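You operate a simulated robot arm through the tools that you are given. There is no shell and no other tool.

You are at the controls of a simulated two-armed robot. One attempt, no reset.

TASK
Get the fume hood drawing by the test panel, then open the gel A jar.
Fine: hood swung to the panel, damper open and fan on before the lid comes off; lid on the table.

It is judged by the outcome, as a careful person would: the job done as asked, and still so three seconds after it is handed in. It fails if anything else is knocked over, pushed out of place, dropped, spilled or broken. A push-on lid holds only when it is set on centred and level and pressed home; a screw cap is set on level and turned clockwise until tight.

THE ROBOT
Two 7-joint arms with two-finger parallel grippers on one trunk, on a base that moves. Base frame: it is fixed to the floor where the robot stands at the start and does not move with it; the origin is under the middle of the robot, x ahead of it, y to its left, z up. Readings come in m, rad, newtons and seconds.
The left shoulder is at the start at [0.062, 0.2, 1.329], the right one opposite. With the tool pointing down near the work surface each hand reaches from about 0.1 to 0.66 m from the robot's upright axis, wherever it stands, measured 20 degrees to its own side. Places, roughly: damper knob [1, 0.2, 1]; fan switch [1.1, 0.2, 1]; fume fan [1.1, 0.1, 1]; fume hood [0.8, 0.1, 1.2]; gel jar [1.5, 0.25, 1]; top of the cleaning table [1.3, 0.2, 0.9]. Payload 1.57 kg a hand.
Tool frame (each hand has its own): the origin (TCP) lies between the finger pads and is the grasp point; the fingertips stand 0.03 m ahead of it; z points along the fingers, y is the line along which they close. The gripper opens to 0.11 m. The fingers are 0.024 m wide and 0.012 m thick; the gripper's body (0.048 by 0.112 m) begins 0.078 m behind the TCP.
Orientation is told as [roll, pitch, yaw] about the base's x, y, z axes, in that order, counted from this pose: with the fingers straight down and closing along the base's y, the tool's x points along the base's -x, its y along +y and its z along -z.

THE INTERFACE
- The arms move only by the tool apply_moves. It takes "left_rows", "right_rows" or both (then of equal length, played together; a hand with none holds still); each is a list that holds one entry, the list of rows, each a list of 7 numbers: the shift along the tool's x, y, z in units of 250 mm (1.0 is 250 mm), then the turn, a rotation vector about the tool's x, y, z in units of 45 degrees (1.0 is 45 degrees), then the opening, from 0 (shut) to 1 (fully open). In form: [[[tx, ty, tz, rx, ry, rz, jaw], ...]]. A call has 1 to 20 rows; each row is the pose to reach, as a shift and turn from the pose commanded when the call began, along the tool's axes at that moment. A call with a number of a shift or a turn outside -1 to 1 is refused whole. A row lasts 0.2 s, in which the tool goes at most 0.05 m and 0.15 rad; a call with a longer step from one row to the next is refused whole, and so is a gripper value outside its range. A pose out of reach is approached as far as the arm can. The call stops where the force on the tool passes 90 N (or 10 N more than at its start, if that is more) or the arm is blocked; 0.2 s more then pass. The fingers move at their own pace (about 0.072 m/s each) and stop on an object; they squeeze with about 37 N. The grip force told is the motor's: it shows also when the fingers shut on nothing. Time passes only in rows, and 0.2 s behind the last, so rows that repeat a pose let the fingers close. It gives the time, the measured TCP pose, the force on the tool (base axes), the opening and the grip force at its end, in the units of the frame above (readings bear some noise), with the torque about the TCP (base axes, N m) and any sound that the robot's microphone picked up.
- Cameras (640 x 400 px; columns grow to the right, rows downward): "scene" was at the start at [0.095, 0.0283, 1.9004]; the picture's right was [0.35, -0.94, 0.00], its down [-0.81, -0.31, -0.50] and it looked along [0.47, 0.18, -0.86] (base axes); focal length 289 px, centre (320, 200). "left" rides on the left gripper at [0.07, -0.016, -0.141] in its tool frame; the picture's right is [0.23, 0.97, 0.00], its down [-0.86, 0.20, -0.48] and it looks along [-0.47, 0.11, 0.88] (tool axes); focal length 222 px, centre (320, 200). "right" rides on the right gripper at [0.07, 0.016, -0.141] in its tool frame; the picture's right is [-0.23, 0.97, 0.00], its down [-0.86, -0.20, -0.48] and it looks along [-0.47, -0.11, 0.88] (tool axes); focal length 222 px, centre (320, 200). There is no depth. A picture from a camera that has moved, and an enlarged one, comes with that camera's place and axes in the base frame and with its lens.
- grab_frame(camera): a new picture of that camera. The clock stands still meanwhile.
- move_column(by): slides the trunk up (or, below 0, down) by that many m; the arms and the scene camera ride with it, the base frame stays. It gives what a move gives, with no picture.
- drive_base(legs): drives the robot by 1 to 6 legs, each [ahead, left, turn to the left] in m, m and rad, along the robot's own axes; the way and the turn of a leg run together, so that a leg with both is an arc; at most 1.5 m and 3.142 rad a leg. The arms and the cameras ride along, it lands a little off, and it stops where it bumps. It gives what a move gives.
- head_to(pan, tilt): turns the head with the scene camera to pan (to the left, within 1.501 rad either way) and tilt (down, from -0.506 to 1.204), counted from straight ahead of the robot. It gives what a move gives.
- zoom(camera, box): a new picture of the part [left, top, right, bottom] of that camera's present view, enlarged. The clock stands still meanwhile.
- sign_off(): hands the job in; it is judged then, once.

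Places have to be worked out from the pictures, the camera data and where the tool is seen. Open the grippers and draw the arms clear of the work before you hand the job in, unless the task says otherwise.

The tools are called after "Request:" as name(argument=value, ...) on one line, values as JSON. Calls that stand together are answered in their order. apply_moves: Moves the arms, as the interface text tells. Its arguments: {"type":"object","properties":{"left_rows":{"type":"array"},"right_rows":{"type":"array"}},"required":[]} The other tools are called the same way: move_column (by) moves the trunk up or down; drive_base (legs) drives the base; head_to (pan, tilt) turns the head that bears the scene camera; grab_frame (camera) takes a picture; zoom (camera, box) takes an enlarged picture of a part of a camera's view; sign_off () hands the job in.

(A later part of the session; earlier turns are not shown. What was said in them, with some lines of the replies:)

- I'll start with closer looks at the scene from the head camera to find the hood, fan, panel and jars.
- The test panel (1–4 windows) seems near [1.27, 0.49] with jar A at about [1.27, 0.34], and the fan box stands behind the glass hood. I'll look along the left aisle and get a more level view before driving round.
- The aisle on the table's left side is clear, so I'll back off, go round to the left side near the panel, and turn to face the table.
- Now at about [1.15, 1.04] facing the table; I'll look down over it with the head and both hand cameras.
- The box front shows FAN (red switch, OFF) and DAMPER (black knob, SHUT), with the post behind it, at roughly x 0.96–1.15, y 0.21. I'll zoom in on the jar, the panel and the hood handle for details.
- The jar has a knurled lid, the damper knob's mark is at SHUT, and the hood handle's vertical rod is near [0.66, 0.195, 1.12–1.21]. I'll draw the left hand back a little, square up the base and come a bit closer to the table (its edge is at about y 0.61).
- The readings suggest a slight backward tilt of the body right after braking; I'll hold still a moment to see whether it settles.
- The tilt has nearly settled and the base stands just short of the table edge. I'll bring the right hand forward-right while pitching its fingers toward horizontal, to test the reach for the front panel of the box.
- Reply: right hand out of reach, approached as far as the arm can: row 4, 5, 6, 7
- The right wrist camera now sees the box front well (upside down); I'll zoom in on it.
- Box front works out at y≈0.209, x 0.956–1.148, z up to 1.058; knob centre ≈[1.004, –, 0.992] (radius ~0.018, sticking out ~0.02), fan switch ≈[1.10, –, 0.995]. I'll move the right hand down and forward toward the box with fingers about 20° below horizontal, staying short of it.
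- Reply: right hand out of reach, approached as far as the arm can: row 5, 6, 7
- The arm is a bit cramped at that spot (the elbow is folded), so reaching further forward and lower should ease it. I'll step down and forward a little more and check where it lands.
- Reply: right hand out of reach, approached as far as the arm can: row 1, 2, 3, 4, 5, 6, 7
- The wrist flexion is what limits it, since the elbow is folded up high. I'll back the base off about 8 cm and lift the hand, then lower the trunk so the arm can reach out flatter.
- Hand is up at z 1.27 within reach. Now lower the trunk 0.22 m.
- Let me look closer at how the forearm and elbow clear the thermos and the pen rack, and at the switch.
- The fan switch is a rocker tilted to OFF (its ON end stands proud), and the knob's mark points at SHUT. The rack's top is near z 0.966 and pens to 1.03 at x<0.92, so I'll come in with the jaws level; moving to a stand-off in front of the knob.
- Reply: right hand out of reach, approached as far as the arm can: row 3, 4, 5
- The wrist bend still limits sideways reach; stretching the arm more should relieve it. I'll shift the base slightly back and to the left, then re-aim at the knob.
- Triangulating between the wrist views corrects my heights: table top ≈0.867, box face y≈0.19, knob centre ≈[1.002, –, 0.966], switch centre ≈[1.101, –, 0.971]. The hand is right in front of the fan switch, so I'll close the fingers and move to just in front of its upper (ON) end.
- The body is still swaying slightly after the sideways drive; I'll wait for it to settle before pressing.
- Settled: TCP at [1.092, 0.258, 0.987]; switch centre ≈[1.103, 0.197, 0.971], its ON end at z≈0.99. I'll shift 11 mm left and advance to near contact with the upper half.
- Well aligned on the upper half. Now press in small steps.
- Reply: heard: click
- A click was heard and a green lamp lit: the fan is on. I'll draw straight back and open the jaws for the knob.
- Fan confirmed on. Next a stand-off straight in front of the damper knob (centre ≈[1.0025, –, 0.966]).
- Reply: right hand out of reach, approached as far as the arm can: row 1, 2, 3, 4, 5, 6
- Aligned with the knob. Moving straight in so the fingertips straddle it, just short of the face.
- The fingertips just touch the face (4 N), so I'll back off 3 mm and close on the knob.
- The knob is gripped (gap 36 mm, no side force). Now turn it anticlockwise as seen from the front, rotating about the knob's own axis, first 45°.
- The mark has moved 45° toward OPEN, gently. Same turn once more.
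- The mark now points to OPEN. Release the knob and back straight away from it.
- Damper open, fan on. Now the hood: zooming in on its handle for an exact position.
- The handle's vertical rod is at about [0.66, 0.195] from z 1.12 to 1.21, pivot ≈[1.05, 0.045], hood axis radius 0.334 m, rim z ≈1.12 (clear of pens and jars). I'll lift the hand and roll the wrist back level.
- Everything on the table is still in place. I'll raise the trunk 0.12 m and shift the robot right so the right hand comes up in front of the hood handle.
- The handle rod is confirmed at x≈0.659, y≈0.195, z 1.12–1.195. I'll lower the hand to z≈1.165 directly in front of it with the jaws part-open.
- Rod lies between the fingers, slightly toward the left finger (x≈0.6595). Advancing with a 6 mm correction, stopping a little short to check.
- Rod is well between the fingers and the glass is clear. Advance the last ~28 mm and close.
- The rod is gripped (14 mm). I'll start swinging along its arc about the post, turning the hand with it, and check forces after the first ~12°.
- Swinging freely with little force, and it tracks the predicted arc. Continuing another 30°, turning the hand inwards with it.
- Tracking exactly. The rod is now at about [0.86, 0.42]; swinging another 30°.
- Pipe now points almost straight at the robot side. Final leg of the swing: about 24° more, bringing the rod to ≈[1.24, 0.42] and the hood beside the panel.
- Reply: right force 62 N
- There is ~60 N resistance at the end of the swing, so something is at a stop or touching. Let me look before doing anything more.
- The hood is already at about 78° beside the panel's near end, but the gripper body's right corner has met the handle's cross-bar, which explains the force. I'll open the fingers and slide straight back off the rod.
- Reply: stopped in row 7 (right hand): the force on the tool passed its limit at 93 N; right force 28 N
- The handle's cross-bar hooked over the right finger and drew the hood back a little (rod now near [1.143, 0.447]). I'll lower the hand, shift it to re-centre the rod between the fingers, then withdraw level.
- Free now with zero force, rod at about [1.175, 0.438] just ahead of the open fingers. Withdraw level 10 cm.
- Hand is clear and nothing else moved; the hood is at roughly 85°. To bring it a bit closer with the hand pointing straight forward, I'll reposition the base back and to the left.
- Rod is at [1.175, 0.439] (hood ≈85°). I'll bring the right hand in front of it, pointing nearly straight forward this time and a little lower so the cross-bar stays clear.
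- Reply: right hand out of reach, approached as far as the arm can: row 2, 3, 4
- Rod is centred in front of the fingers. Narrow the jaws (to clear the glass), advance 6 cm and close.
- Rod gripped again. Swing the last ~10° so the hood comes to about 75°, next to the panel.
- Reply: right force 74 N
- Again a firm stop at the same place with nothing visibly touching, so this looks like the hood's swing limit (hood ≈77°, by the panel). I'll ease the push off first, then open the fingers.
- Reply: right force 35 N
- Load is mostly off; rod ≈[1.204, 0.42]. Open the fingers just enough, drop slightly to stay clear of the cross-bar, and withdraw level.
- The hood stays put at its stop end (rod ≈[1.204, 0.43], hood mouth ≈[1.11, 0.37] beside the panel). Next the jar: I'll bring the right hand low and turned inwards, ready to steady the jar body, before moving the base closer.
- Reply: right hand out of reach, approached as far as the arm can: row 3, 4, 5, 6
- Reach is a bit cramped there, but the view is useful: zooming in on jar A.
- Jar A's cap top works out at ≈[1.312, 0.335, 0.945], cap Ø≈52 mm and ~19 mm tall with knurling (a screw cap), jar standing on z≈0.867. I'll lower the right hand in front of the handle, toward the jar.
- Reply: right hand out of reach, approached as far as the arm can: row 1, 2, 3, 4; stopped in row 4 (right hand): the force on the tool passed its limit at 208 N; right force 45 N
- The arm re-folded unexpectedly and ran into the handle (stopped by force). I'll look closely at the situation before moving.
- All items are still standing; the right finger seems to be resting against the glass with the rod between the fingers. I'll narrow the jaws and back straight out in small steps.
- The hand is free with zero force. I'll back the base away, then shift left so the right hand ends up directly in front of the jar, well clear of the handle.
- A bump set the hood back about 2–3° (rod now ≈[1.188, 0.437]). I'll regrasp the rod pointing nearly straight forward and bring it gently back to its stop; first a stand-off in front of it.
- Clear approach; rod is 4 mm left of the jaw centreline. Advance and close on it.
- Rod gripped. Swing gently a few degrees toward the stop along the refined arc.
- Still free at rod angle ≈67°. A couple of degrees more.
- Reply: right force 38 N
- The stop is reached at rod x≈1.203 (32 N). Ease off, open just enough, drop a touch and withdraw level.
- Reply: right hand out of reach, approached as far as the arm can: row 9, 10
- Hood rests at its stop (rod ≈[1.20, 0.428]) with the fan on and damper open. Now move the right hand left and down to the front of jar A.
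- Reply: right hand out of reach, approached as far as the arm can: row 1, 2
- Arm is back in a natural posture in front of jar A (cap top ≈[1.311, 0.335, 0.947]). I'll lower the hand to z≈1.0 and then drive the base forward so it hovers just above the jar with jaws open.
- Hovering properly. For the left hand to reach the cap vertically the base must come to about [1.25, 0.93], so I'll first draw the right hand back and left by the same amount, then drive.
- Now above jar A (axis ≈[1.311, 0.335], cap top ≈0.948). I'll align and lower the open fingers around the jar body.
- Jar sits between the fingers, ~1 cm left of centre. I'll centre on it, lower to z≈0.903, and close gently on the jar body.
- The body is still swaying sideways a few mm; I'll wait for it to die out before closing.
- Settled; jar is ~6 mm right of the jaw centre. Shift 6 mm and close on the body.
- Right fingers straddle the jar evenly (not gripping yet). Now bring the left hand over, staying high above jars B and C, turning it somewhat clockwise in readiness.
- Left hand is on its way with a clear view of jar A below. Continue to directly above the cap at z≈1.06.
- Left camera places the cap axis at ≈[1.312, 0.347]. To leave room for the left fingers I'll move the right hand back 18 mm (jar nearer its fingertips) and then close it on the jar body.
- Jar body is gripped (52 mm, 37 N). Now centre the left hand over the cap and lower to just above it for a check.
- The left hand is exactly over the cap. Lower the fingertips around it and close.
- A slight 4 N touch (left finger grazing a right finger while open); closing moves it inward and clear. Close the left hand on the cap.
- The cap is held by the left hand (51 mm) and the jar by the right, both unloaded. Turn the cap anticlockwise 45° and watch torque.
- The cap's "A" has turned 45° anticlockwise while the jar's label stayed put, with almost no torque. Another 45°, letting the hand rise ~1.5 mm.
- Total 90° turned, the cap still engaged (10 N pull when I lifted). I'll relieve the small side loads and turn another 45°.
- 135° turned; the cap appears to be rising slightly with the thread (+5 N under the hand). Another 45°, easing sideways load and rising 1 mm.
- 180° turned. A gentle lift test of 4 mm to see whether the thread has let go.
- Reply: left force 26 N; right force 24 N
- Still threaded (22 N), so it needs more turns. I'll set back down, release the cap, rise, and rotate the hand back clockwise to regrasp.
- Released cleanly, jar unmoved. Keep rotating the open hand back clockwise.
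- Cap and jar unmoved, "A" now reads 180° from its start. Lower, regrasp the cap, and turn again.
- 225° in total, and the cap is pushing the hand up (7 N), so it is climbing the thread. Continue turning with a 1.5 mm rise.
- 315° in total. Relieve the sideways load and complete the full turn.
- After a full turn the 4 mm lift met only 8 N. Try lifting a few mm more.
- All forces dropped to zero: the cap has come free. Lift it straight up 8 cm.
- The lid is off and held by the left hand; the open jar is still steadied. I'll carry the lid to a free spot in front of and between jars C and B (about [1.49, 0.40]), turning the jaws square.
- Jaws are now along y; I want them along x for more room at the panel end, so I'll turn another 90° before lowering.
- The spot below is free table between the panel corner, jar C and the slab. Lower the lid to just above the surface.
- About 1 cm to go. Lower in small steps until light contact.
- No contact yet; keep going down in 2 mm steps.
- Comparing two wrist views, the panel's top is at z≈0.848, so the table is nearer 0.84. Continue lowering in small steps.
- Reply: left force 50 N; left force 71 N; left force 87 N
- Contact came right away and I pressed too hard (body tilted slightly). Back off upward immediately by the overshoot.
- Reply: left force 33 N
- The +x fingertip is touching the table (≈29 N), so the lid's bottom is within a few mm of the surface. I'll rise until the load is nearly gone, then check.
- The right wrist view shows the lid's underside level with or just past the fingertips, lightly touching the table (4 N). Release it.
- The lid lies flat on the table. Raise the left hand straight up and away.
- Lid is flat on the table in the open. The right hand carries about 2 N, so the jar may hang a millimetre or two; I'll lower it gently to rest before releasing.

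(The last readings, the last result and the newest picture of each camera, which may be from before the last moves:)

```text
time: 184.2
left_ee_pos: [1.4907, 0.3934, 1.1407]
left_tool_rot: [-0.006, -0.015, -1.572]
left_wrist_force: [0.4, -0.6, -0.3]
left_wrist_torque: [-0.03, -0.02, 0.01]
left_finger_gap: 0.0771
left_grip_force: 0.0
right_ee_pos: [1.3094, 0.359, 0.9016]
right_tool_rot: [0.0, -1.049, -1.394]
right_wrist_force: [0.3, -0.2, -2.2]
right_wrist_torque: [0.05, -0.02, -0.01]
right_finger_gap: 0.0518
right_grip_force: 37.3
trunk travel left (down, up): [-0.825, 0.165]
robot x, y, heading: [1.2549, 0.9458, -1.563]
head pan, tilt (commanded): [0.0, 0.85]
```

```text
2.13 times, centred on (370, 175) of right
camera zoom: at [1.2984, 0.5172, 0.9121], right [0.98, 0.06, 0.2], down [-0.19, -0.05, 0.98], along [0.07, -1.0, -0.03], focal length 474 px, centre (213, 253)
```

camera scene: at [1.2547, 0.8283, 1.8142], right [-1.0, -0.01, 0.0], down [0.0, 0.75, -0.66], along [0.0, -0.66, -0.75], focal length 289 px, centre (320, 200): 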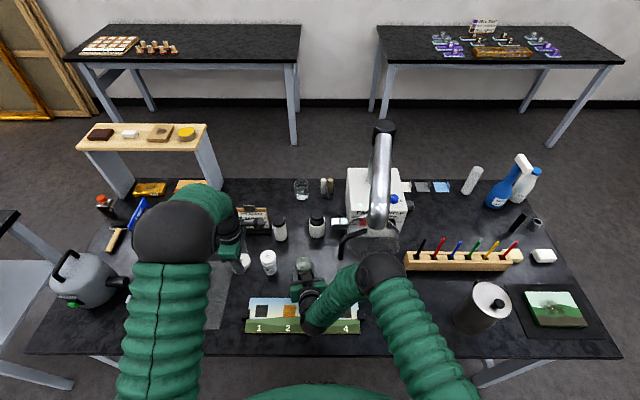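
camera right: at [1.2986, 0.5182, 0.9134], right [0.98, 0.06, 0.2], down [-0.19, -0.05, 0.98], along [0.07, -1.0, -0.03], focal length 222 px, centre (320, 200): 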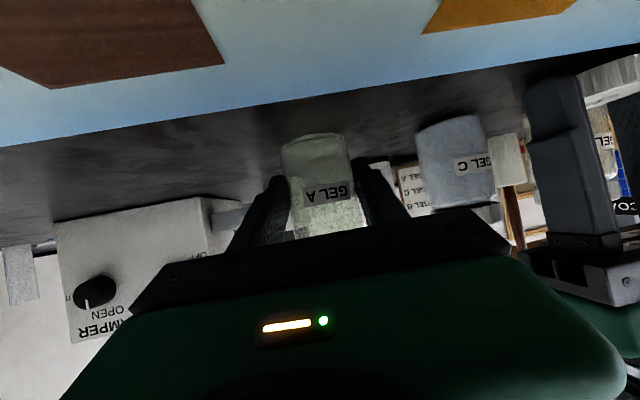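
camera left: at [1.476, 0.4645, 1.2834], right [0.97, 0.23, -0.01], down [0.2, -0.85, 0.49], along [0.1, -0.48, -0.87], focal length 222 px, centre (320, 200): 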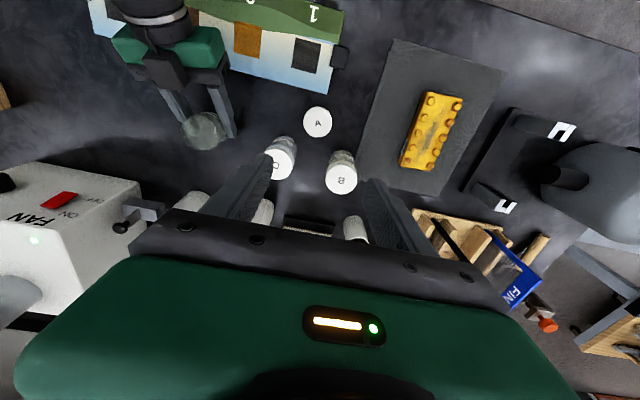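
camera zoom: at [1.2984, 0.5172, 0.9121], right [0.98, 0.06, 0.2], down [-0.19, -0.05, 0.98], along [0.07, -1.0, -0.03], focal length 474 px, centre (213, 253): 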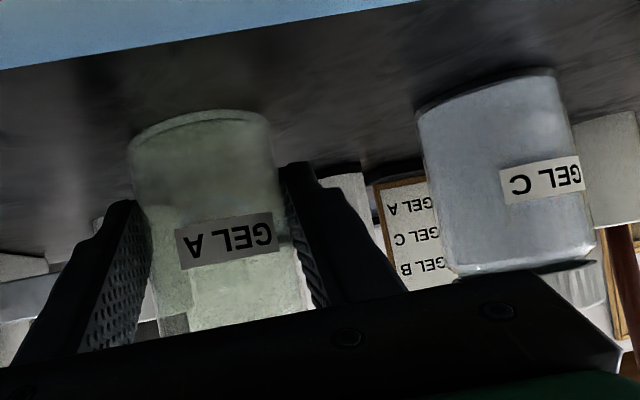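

Request:
apply_moves(right_rows=[[[0.0035, 0, 0.002, 0, 0, 0, 0], [0.0035, 0, 0.002, 0, 0, 0, 0]]])

```text
time: 184.8
left_ee_pos: [1.4919, 0.3943, 1.1416]
left_tool_rot: [-0.006, -0.015, -1.571]
left_wrist_force: [1.1, -0.4, 0.4]
left_wrist_torque: [0.05, 0.0, -0.02]
left_finger_gap: 0.077
left_grip_force: 0.1
right_ee_pos: [1.3096, 0.3591, 0.9003]
right_tool_rot: [-0.001, -1.051, -1.393]
right_wrist_force: [-0.8, 0.2, 2.6]
right_wrist_torque: [0.07, 0.0, -0.01]
right_finger_gap: 0.0521
right_grip_force: 36.7
trunk travel left (down, up): [-0.825, 0.165]
robot x, y, heading: [1.2546, 0.9389, -1.562]
head pan, tilt (commanded): [0.0, 0.85]
```

The jar now rests on the table (force turned to +2.6 N). Open the right hand and lift it straight up off the jar.

Request:
apply_moves(right_rows=[[[0, 0, 0, 0, 0, 0, 0.5], [0, 0, 0, 0, 0, 0, 0.6], [0, 0, 0, 0, 0, 0, 0.75], [0, 0, 0, 0, 0, 0, 0.75]]])

Request:
zoom(camera="right", box=[220, 90, 520, 260])

Request:
zoom(camera="scene", box=[260, 220, 350, 310])

```text
time: 185.8
left_ee_pos: [1.4911, 0.3929, 1.1414]
left_tool_rot: [-0.006, -0.015, -1.572]
left_wrist_force: [-0.4, 0.4, -0.4]
left_wrist_torque: [0.02, 0.01, -0.04]
left_finger_gap: 0.0767
left_grip_force: 0.1
right_ee_pos: [1.3097, 0.3604, 0.8991]
right_tool_rot: [0.0, -1.049, -1.392]
right_wrist_force: [0.8, -0.5, 0.2]
right_wrist_torque: [0.05, -0.01, 0.0]
right_finger_gap: 0.0824
right_grip_force: 0.1
trunk travel left (down, up): [-0.825, 0.165]
robot x, y, heading: [1.2519, 0.9429, -1.568]
head pan, tilt (commanded): [0.0, 0.85]
```

```text
2.13 times, centred on (370, 175) of right
camera zoom: at [1.2985, 0.5177, 0.9111], right [0.98, 0.06, 0.2], down [-0.19, -0.05, 0.98], along [0.07, -1.0, -0.03], focal length 474 px, centre (213, 253)
```

zoom: 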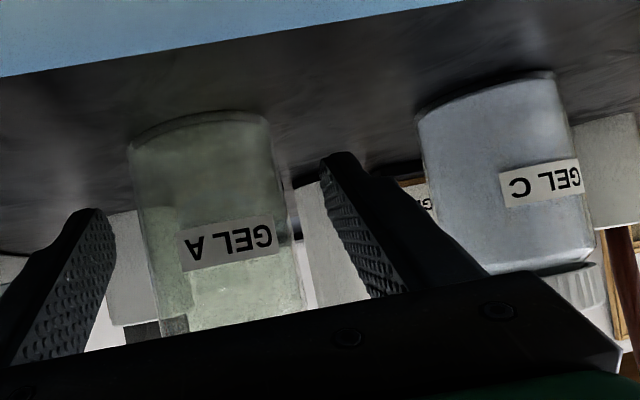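

```text
4.44 times, centred on (305, 265) of scene
camera zoom: at [1.2549, 0.8289, 1.8143], right [-1.0, -0.01, 0.0], down [0.0, 0.75, -0.66], along [0.0, -0.66, -0.75], focal length 1285 px, centre (387, -89)
```

zoom: 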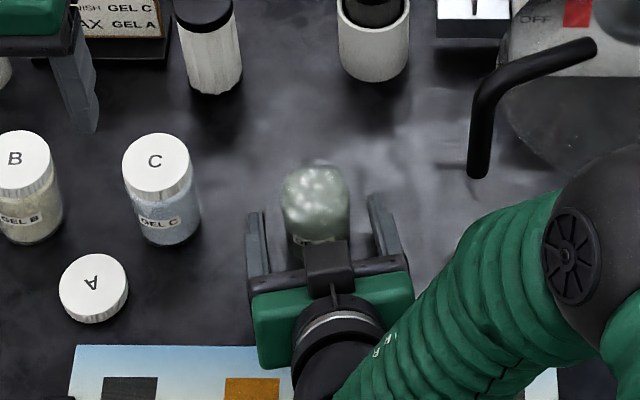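

Jar stands free and centred between the open fingers. Lift the right hand up.

Request:
apply_moves(right_rows=[[[-0.07, 0, -0.038, 0, 0, 0, 0.75], [-0.14, -0.001, -0.074, 0, 0, 0, 0.75], [-0.21, -0.002, -0.11, 0, 0, 0, 0.75], [-0.28, -0.003, -0.145, 0, 0, 0, 0.75], [-0.36, -0.004, -0.18, 0, 0, 0, 0.75], [-0.4, -0.004, -0.2, 0, 0, 0, 0.75], [-0.4, -0.004, -0.2, 0, 0, 0, 0.75]]])

Request:
grab_frame(camera="scene")

Request:
grab_frame(camera="right")

```text
time: 187.4
left_ee_pos: [1.4921, 0.3929, 1.1409]
left_tool_rot: [-0.005, -0.014, -1.571]
left_wrist_force: [-0.6, 0.9, 0.0]
left_wrist_torque: [-0.01, -0.03, 0.01]
left_finger_gap: 0.0768
left_grip_force: 0.0
right_ee_pos: [1.31, 0.3531, 1.0123]
right_tool_rot: [-0.002, -1.049, -1.392]
right_wrist_force: [-0.5, -0.2, 0.2]
right_wrist_torque: [0.02, -0.01, 0.0]
right_finger_gap: 0.0829
right_grip_force: 0.1
trunk travel left (down, up): [-0.825, 0.165]
robot x, y, heading: [1.2546, 0.9402, -1.567]
head pan, tilt (commanded): [0.0, 0.85]
```

```text
taken
camera scene: at [1.2547, 0.8288, 1.8143], right [-1.0, -0.01, 0.0], down [0.0, 0.75, -0.66], along [0.0, -0.66, -0.75], focal length 289 px, centre (320, 200)
```

scene: 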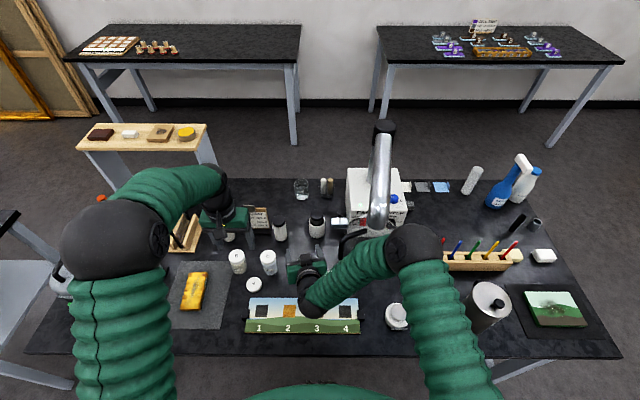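

```text
taken
camera right: at [1.2987, 0.51, 1.024], right [0.98, 0.06, 0.2], down [-0.19, -0.05, 0.98], along [0.07, -1.0, -0.03], focal length 222 px, centre (320, 200)
```

right: 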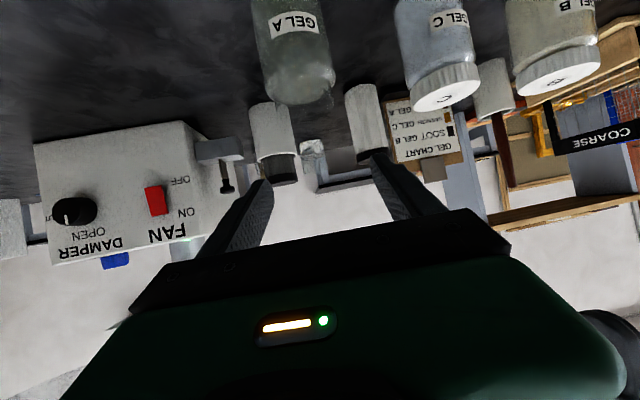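

Jar A is open and undisturbed. Now back the robot straight away from the table, with both hands riding clear.

Request:
drive_base(legs=[[-0.3, 0, 0]])

Request:
apply_moves(right_rows=[[[0, 0, 0, 0, 0, 0, 0.75], [0, 0, 0, 0, 0, 0, 0.75], [0, 0, 0, 0, 0, 0, 0.75], [0, 0, 0, 0, 0, 0, 0.75], [0, 0, 0, 0, 0, 0, 0.75]]])

Request:
grab_frame(camera="scene")

Request:
grab_frame(camera="left")

```text
time: 189.4
left_ee_pos: [1.49, 0.6986, 1.1407]
left_tool_rot: [-0.006, -0.013, -1.564]
left_wrist_force: [-0.1, -0.3, -0.5]
left_wrist_torque: [0.02, 0.02, 0.01]
left_finger_gap: 0.0769
left_grip_force: 0.0
right_ee_pos: [1.31, 0.655, 1.0119]
right_tool_rot: [-0.001, -1.047, -1.39]
right_wrist_force: [0.7, -0.9, -0.2]
right_wrist_torque: [0.02, 0.02, -0.01]
right_finger_gap: 0.0824
right_grip_force: 0.1
trunk travel left (down, up): [-0.825, 0.165]
robot x, y, heading: [1.2517, 1.2443, -1.558]
head pan, tilt (commanded): [0.0, 0.85]
```

```text
time: 190.6
left_ee_pos: [1.4912, 0.7019, 1.1408]
left_tool_rot: [-0.006, -0.017, -1.565]
left_wrist_force: [-0.2, 0.6, 0.3]
left_wrist_torque: [0.04, -0.01, 0.01]
left_finger_gap: 0.0771
left_grip_force: 0.1
right_ee_pos: [1.3098, 0.6572, 1.0131]
right_tool_rot: [-0.001, -1.052, -1.387]
right_wrist_force: [0.4, 0.0, 0.5]
right_wrist_torque: [-0.01, 0.0, 0.01]
right_finger_gap: 0.0825
right_grip_force: 0.1
trunk travel left (down, up): [-0.825, 0.165]
robot x, y, heading: [1.2515, 1.2432, -1.56]
head pan, tilt (commanded): [0.0, 0.85]
```

```text
taken
camera scene: at [1.2528, 1.1324, 1.8142], right [-1.0, -0.01, 0.0], down [-0.01, 0.75, -0.66], along [0.01, -0.66, -0.75], focal length 289 px, centre (320, 200)
```

scene: 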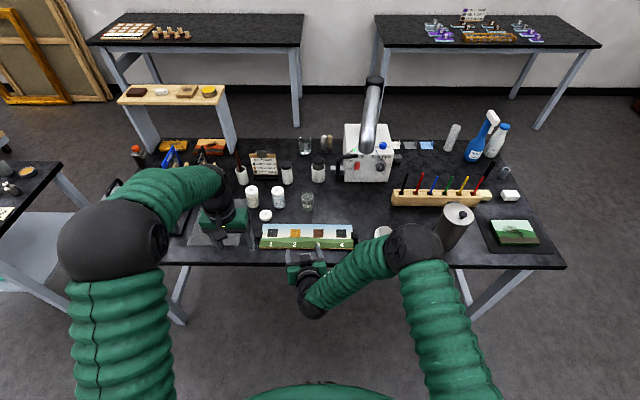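

```text
taken
camera left: at [1.4755, 0.7723, 1.2838], right [0.97, 0.23, -0.01], down [0.21, -0.85, 0.49], along [0.11, -0.48, -0.87], focal length 222 px, centre (320, 200)
```

left: 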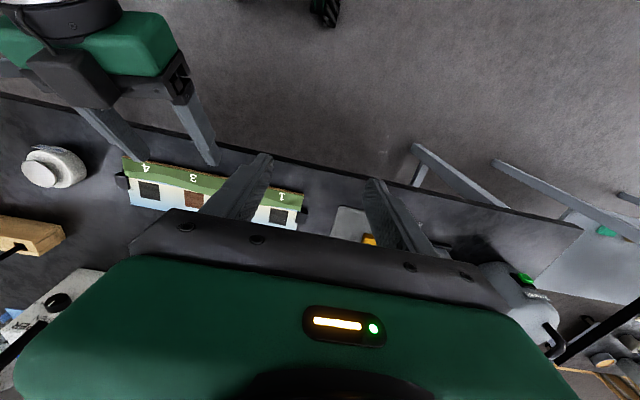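

Clear of the table. A final close inspection of hood, fan, damper, jar, lid and surroundings before handing in.

Request:
zoom(camera="scene", box=[230, 70, 430, 250])

Request:
zoom(camera="scene", box=[330, 110, 410, 190])

Request:
zoom(camera="scene", box=[230, 160, 350, 270])

Request:
zoom(camera="scene", box=[360, 100, 560, 270])

```text
2.22 times, centred on (330, 160) of scene
camera zoom: at [1.2528, 1.1324, 1.8142], right [-1.0, -0.01, 0.0], down [-0.01, 0.75, -0.66], along [0.01, -0.66, -0.75], focal length 643 px, centre (298, 289)
```

zoom: 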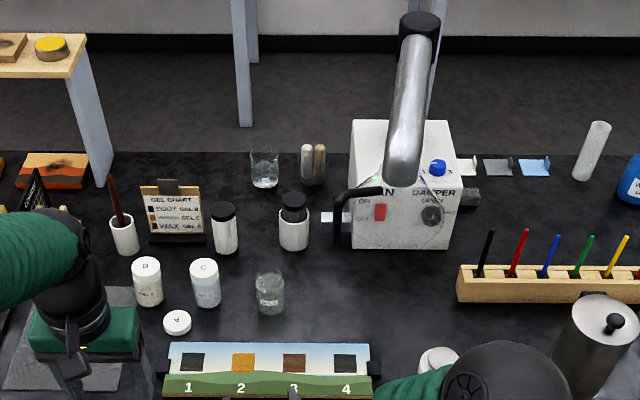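

```text
5.00 times, centred on (370, 150) of scene
camera zoom: at [1.2528, 1.1324, 1.8142], right [-1.0, -0.01, 0.0], down [-0.01, 0.75, -0.66], along [0.01, -0.66, -0.75], focal length 1446 px, centre (70, 450)
```

zoom: 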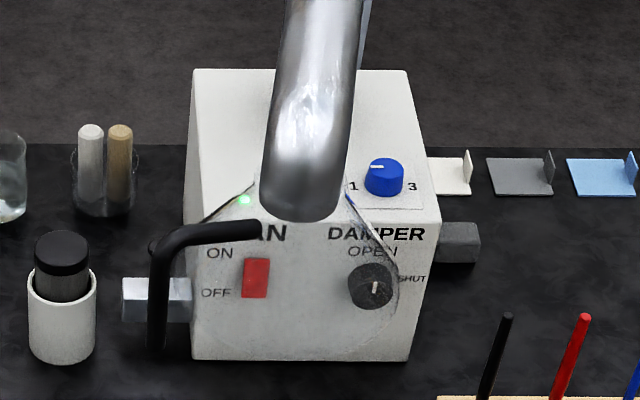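

```text
3.64 times, centred on (290, 215) of scene
camera zoom: at [1.2528, 1.1324, 1.8142], right [-1.0, -0.01, 0.0], down [-0.01, 0.75, -0.66], along [0.01, -0.66, -0.75], focal length 1052 px, centre (429, 146)
```

zoom: 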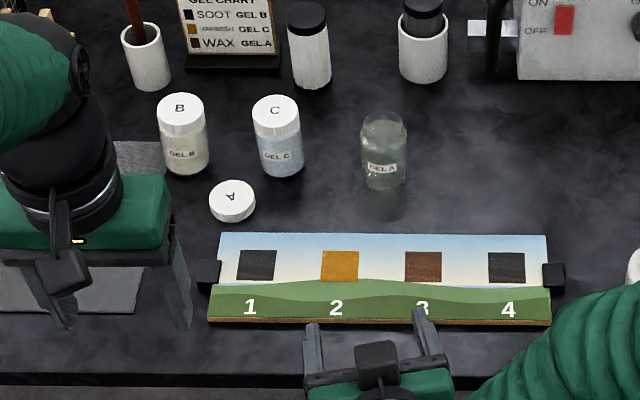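

```text
2.35 times, centred on (460, 185) of scene
camera zoom: at [1.2528, 1.1324, 1.8142], right [-1.0, -0.01, 0.0], down [-0.01, 0.75, -0.66], along [0.01, -0.66, -0.75], focal length 680 px, centre (-9, 235)
```

zoom: 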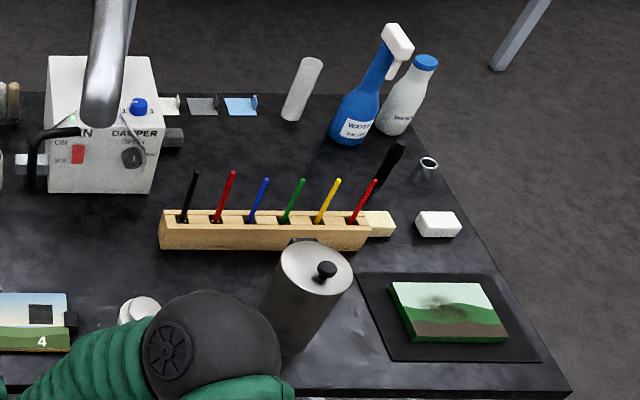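

Everything checks out: fan lamp green, damper mark at OPEN, hood at its stop beside the panel, jar A open and upright, lid flat on the table, all other items in place. I'll back off a little more with both grippers open so the arms are well clear.

Request:
drive_base(legs=[[-0.15, 0, 0]])

Request:
apply_moves(left_rows=[[[0, 0, 0, 0, 0, 0, 0.9], [0, 0, 0, 0, 0, 0, 1], [0, 0, 0, 0, 0, 0, 1], [0, 0, 0, 0, 0, 0, 1], [0, 0, 0, 0, 0, 0, 1], [0, 0, 0, 0, 0, 0, 1]]], right_rows=[[[0, 0, 0, 0, 0, 0, 0.9], [0, 0, 0, 0, 0, 0, 1], [0, 0, 0, 0, 0, 0, 1], [0, 0, 0, 0, 0, 0, 1], [0, 0, 0, 0, 0, 0, 1], [0, 0, 0, 0, 0, 0, 1]]])

Request:
grab_frame(camera="scene")

```text
time: 192.0
left_ee_pos: [1.4913, 0.8475, 1.1409]
left_tool_rot: [-0.004, -0.012, -1.564]
left_wrist_force: [0.1, -1.1, 0.5]
left_wrist_torque: [0.02, -0.02, 0.0]
left_finger_gap: 0.0771
left_grip_force: 0.2
right_ee_pos: [1.3107, 0.8049, 1.0125]
right_tool_rot: [0.003, -1.048, -1.388]
right_wrist_force: [-0.3, 0.6, 0.0]
right_wrist_torque: [0.0, -0.02, -0.03]
right_finger_gap: 0.0826
right_grip_force: 0.0
trunk travel left (down, up): [-0.825, 0.165]
robot x, y, heading: [1.2466, 1.3927, -1.56]
head pan, tilt (commanded): [0.0, 0.85]
```

```text
time: 193.4
left_ee_pos: [1.4904, 0.853, 1.143]
left_tool_rot: [-0.005, -0.018, -1.563]
left_wrist_force: [-0.4, -0.1, 0.0]
left_wrist_torque: [-0.01, -0.01, -0.01]
left_finger_gap: 0.11
left_grip_force: 0.0
right_ee_pos: [1.3095, 0.8091, 1.0146]
right_tool_rot: [-0.001, -1.053, -1.385]
right_wrist_force: [0.1, 0.5, -0.3]
right_wrist_torque: [0.0, 0.0, 0.01]
right_finger_gap: 0.1097
right_grip_force: 0.1
trunk travel left (down, up): [-0.825, 0.165]
robot x, y, heading: [1.2481, 1.3939, -1.564]
head pan, tilt (commanded): [0.0, 0.85]
```

```text
taken
camera scene: at [1.2514, 1.2811, 1.8143], right [-1.0, -0.01, 0.0], down [-0.01, 0.75, -0.66], along [0.01, -0.66, -0.75], focal length 289 px, centre (320, 200)
```

scene: 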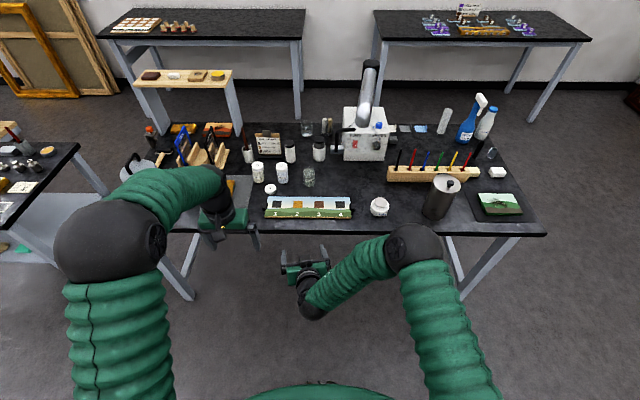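

The arms are clear, both grippers are open, and the hood, fan, damper, open jar and lid are all as wanted, so I'm handing the job in.

Request:
sign_off()

```text
The job is handed in.
```

The fume hood is drawing at the near end of the test panel, and the gel A jar is open with its lid on the table. I have handed the job in; the result of the check isn't known yet.

- **Fan:** It clicked on and its green lamp is lit.
- **Damper:** I turned the knob from SHUT to OPEN.
- **Hood:** I swung it until it would turn no further. Its mouth is about 7 cm from the panel's near corner and about 23 cm from the panel's centre, which is as close as the swing arm allows.
- **Jar:** I did all of the above first. Then I held the jar with the right hand and unscrewed the cap with the left, one full turn. The jar stands upright where it was.
- **Lid:** It lies flat on the table in front of jars B and C.

Three moves were rougher than I wanted, though nothing looked displaced afterwards:

- **Handle:** The right arm folded unexpectedly and hit the hood handle hard (about 208 N), pushing the hood back 2–3°. I swung it back to its stop.
- **First swing:** While letting go of the handle, the hand caught on its cross-bar and pulled the hood back a little (about 93 N). I then brought it forward again.
- **Lid:** I pressed about 85 N onto the table before backing off and releasing it.

In the last pictures everything else was standing in its place, and both arms were clear of the table with the grippers open.
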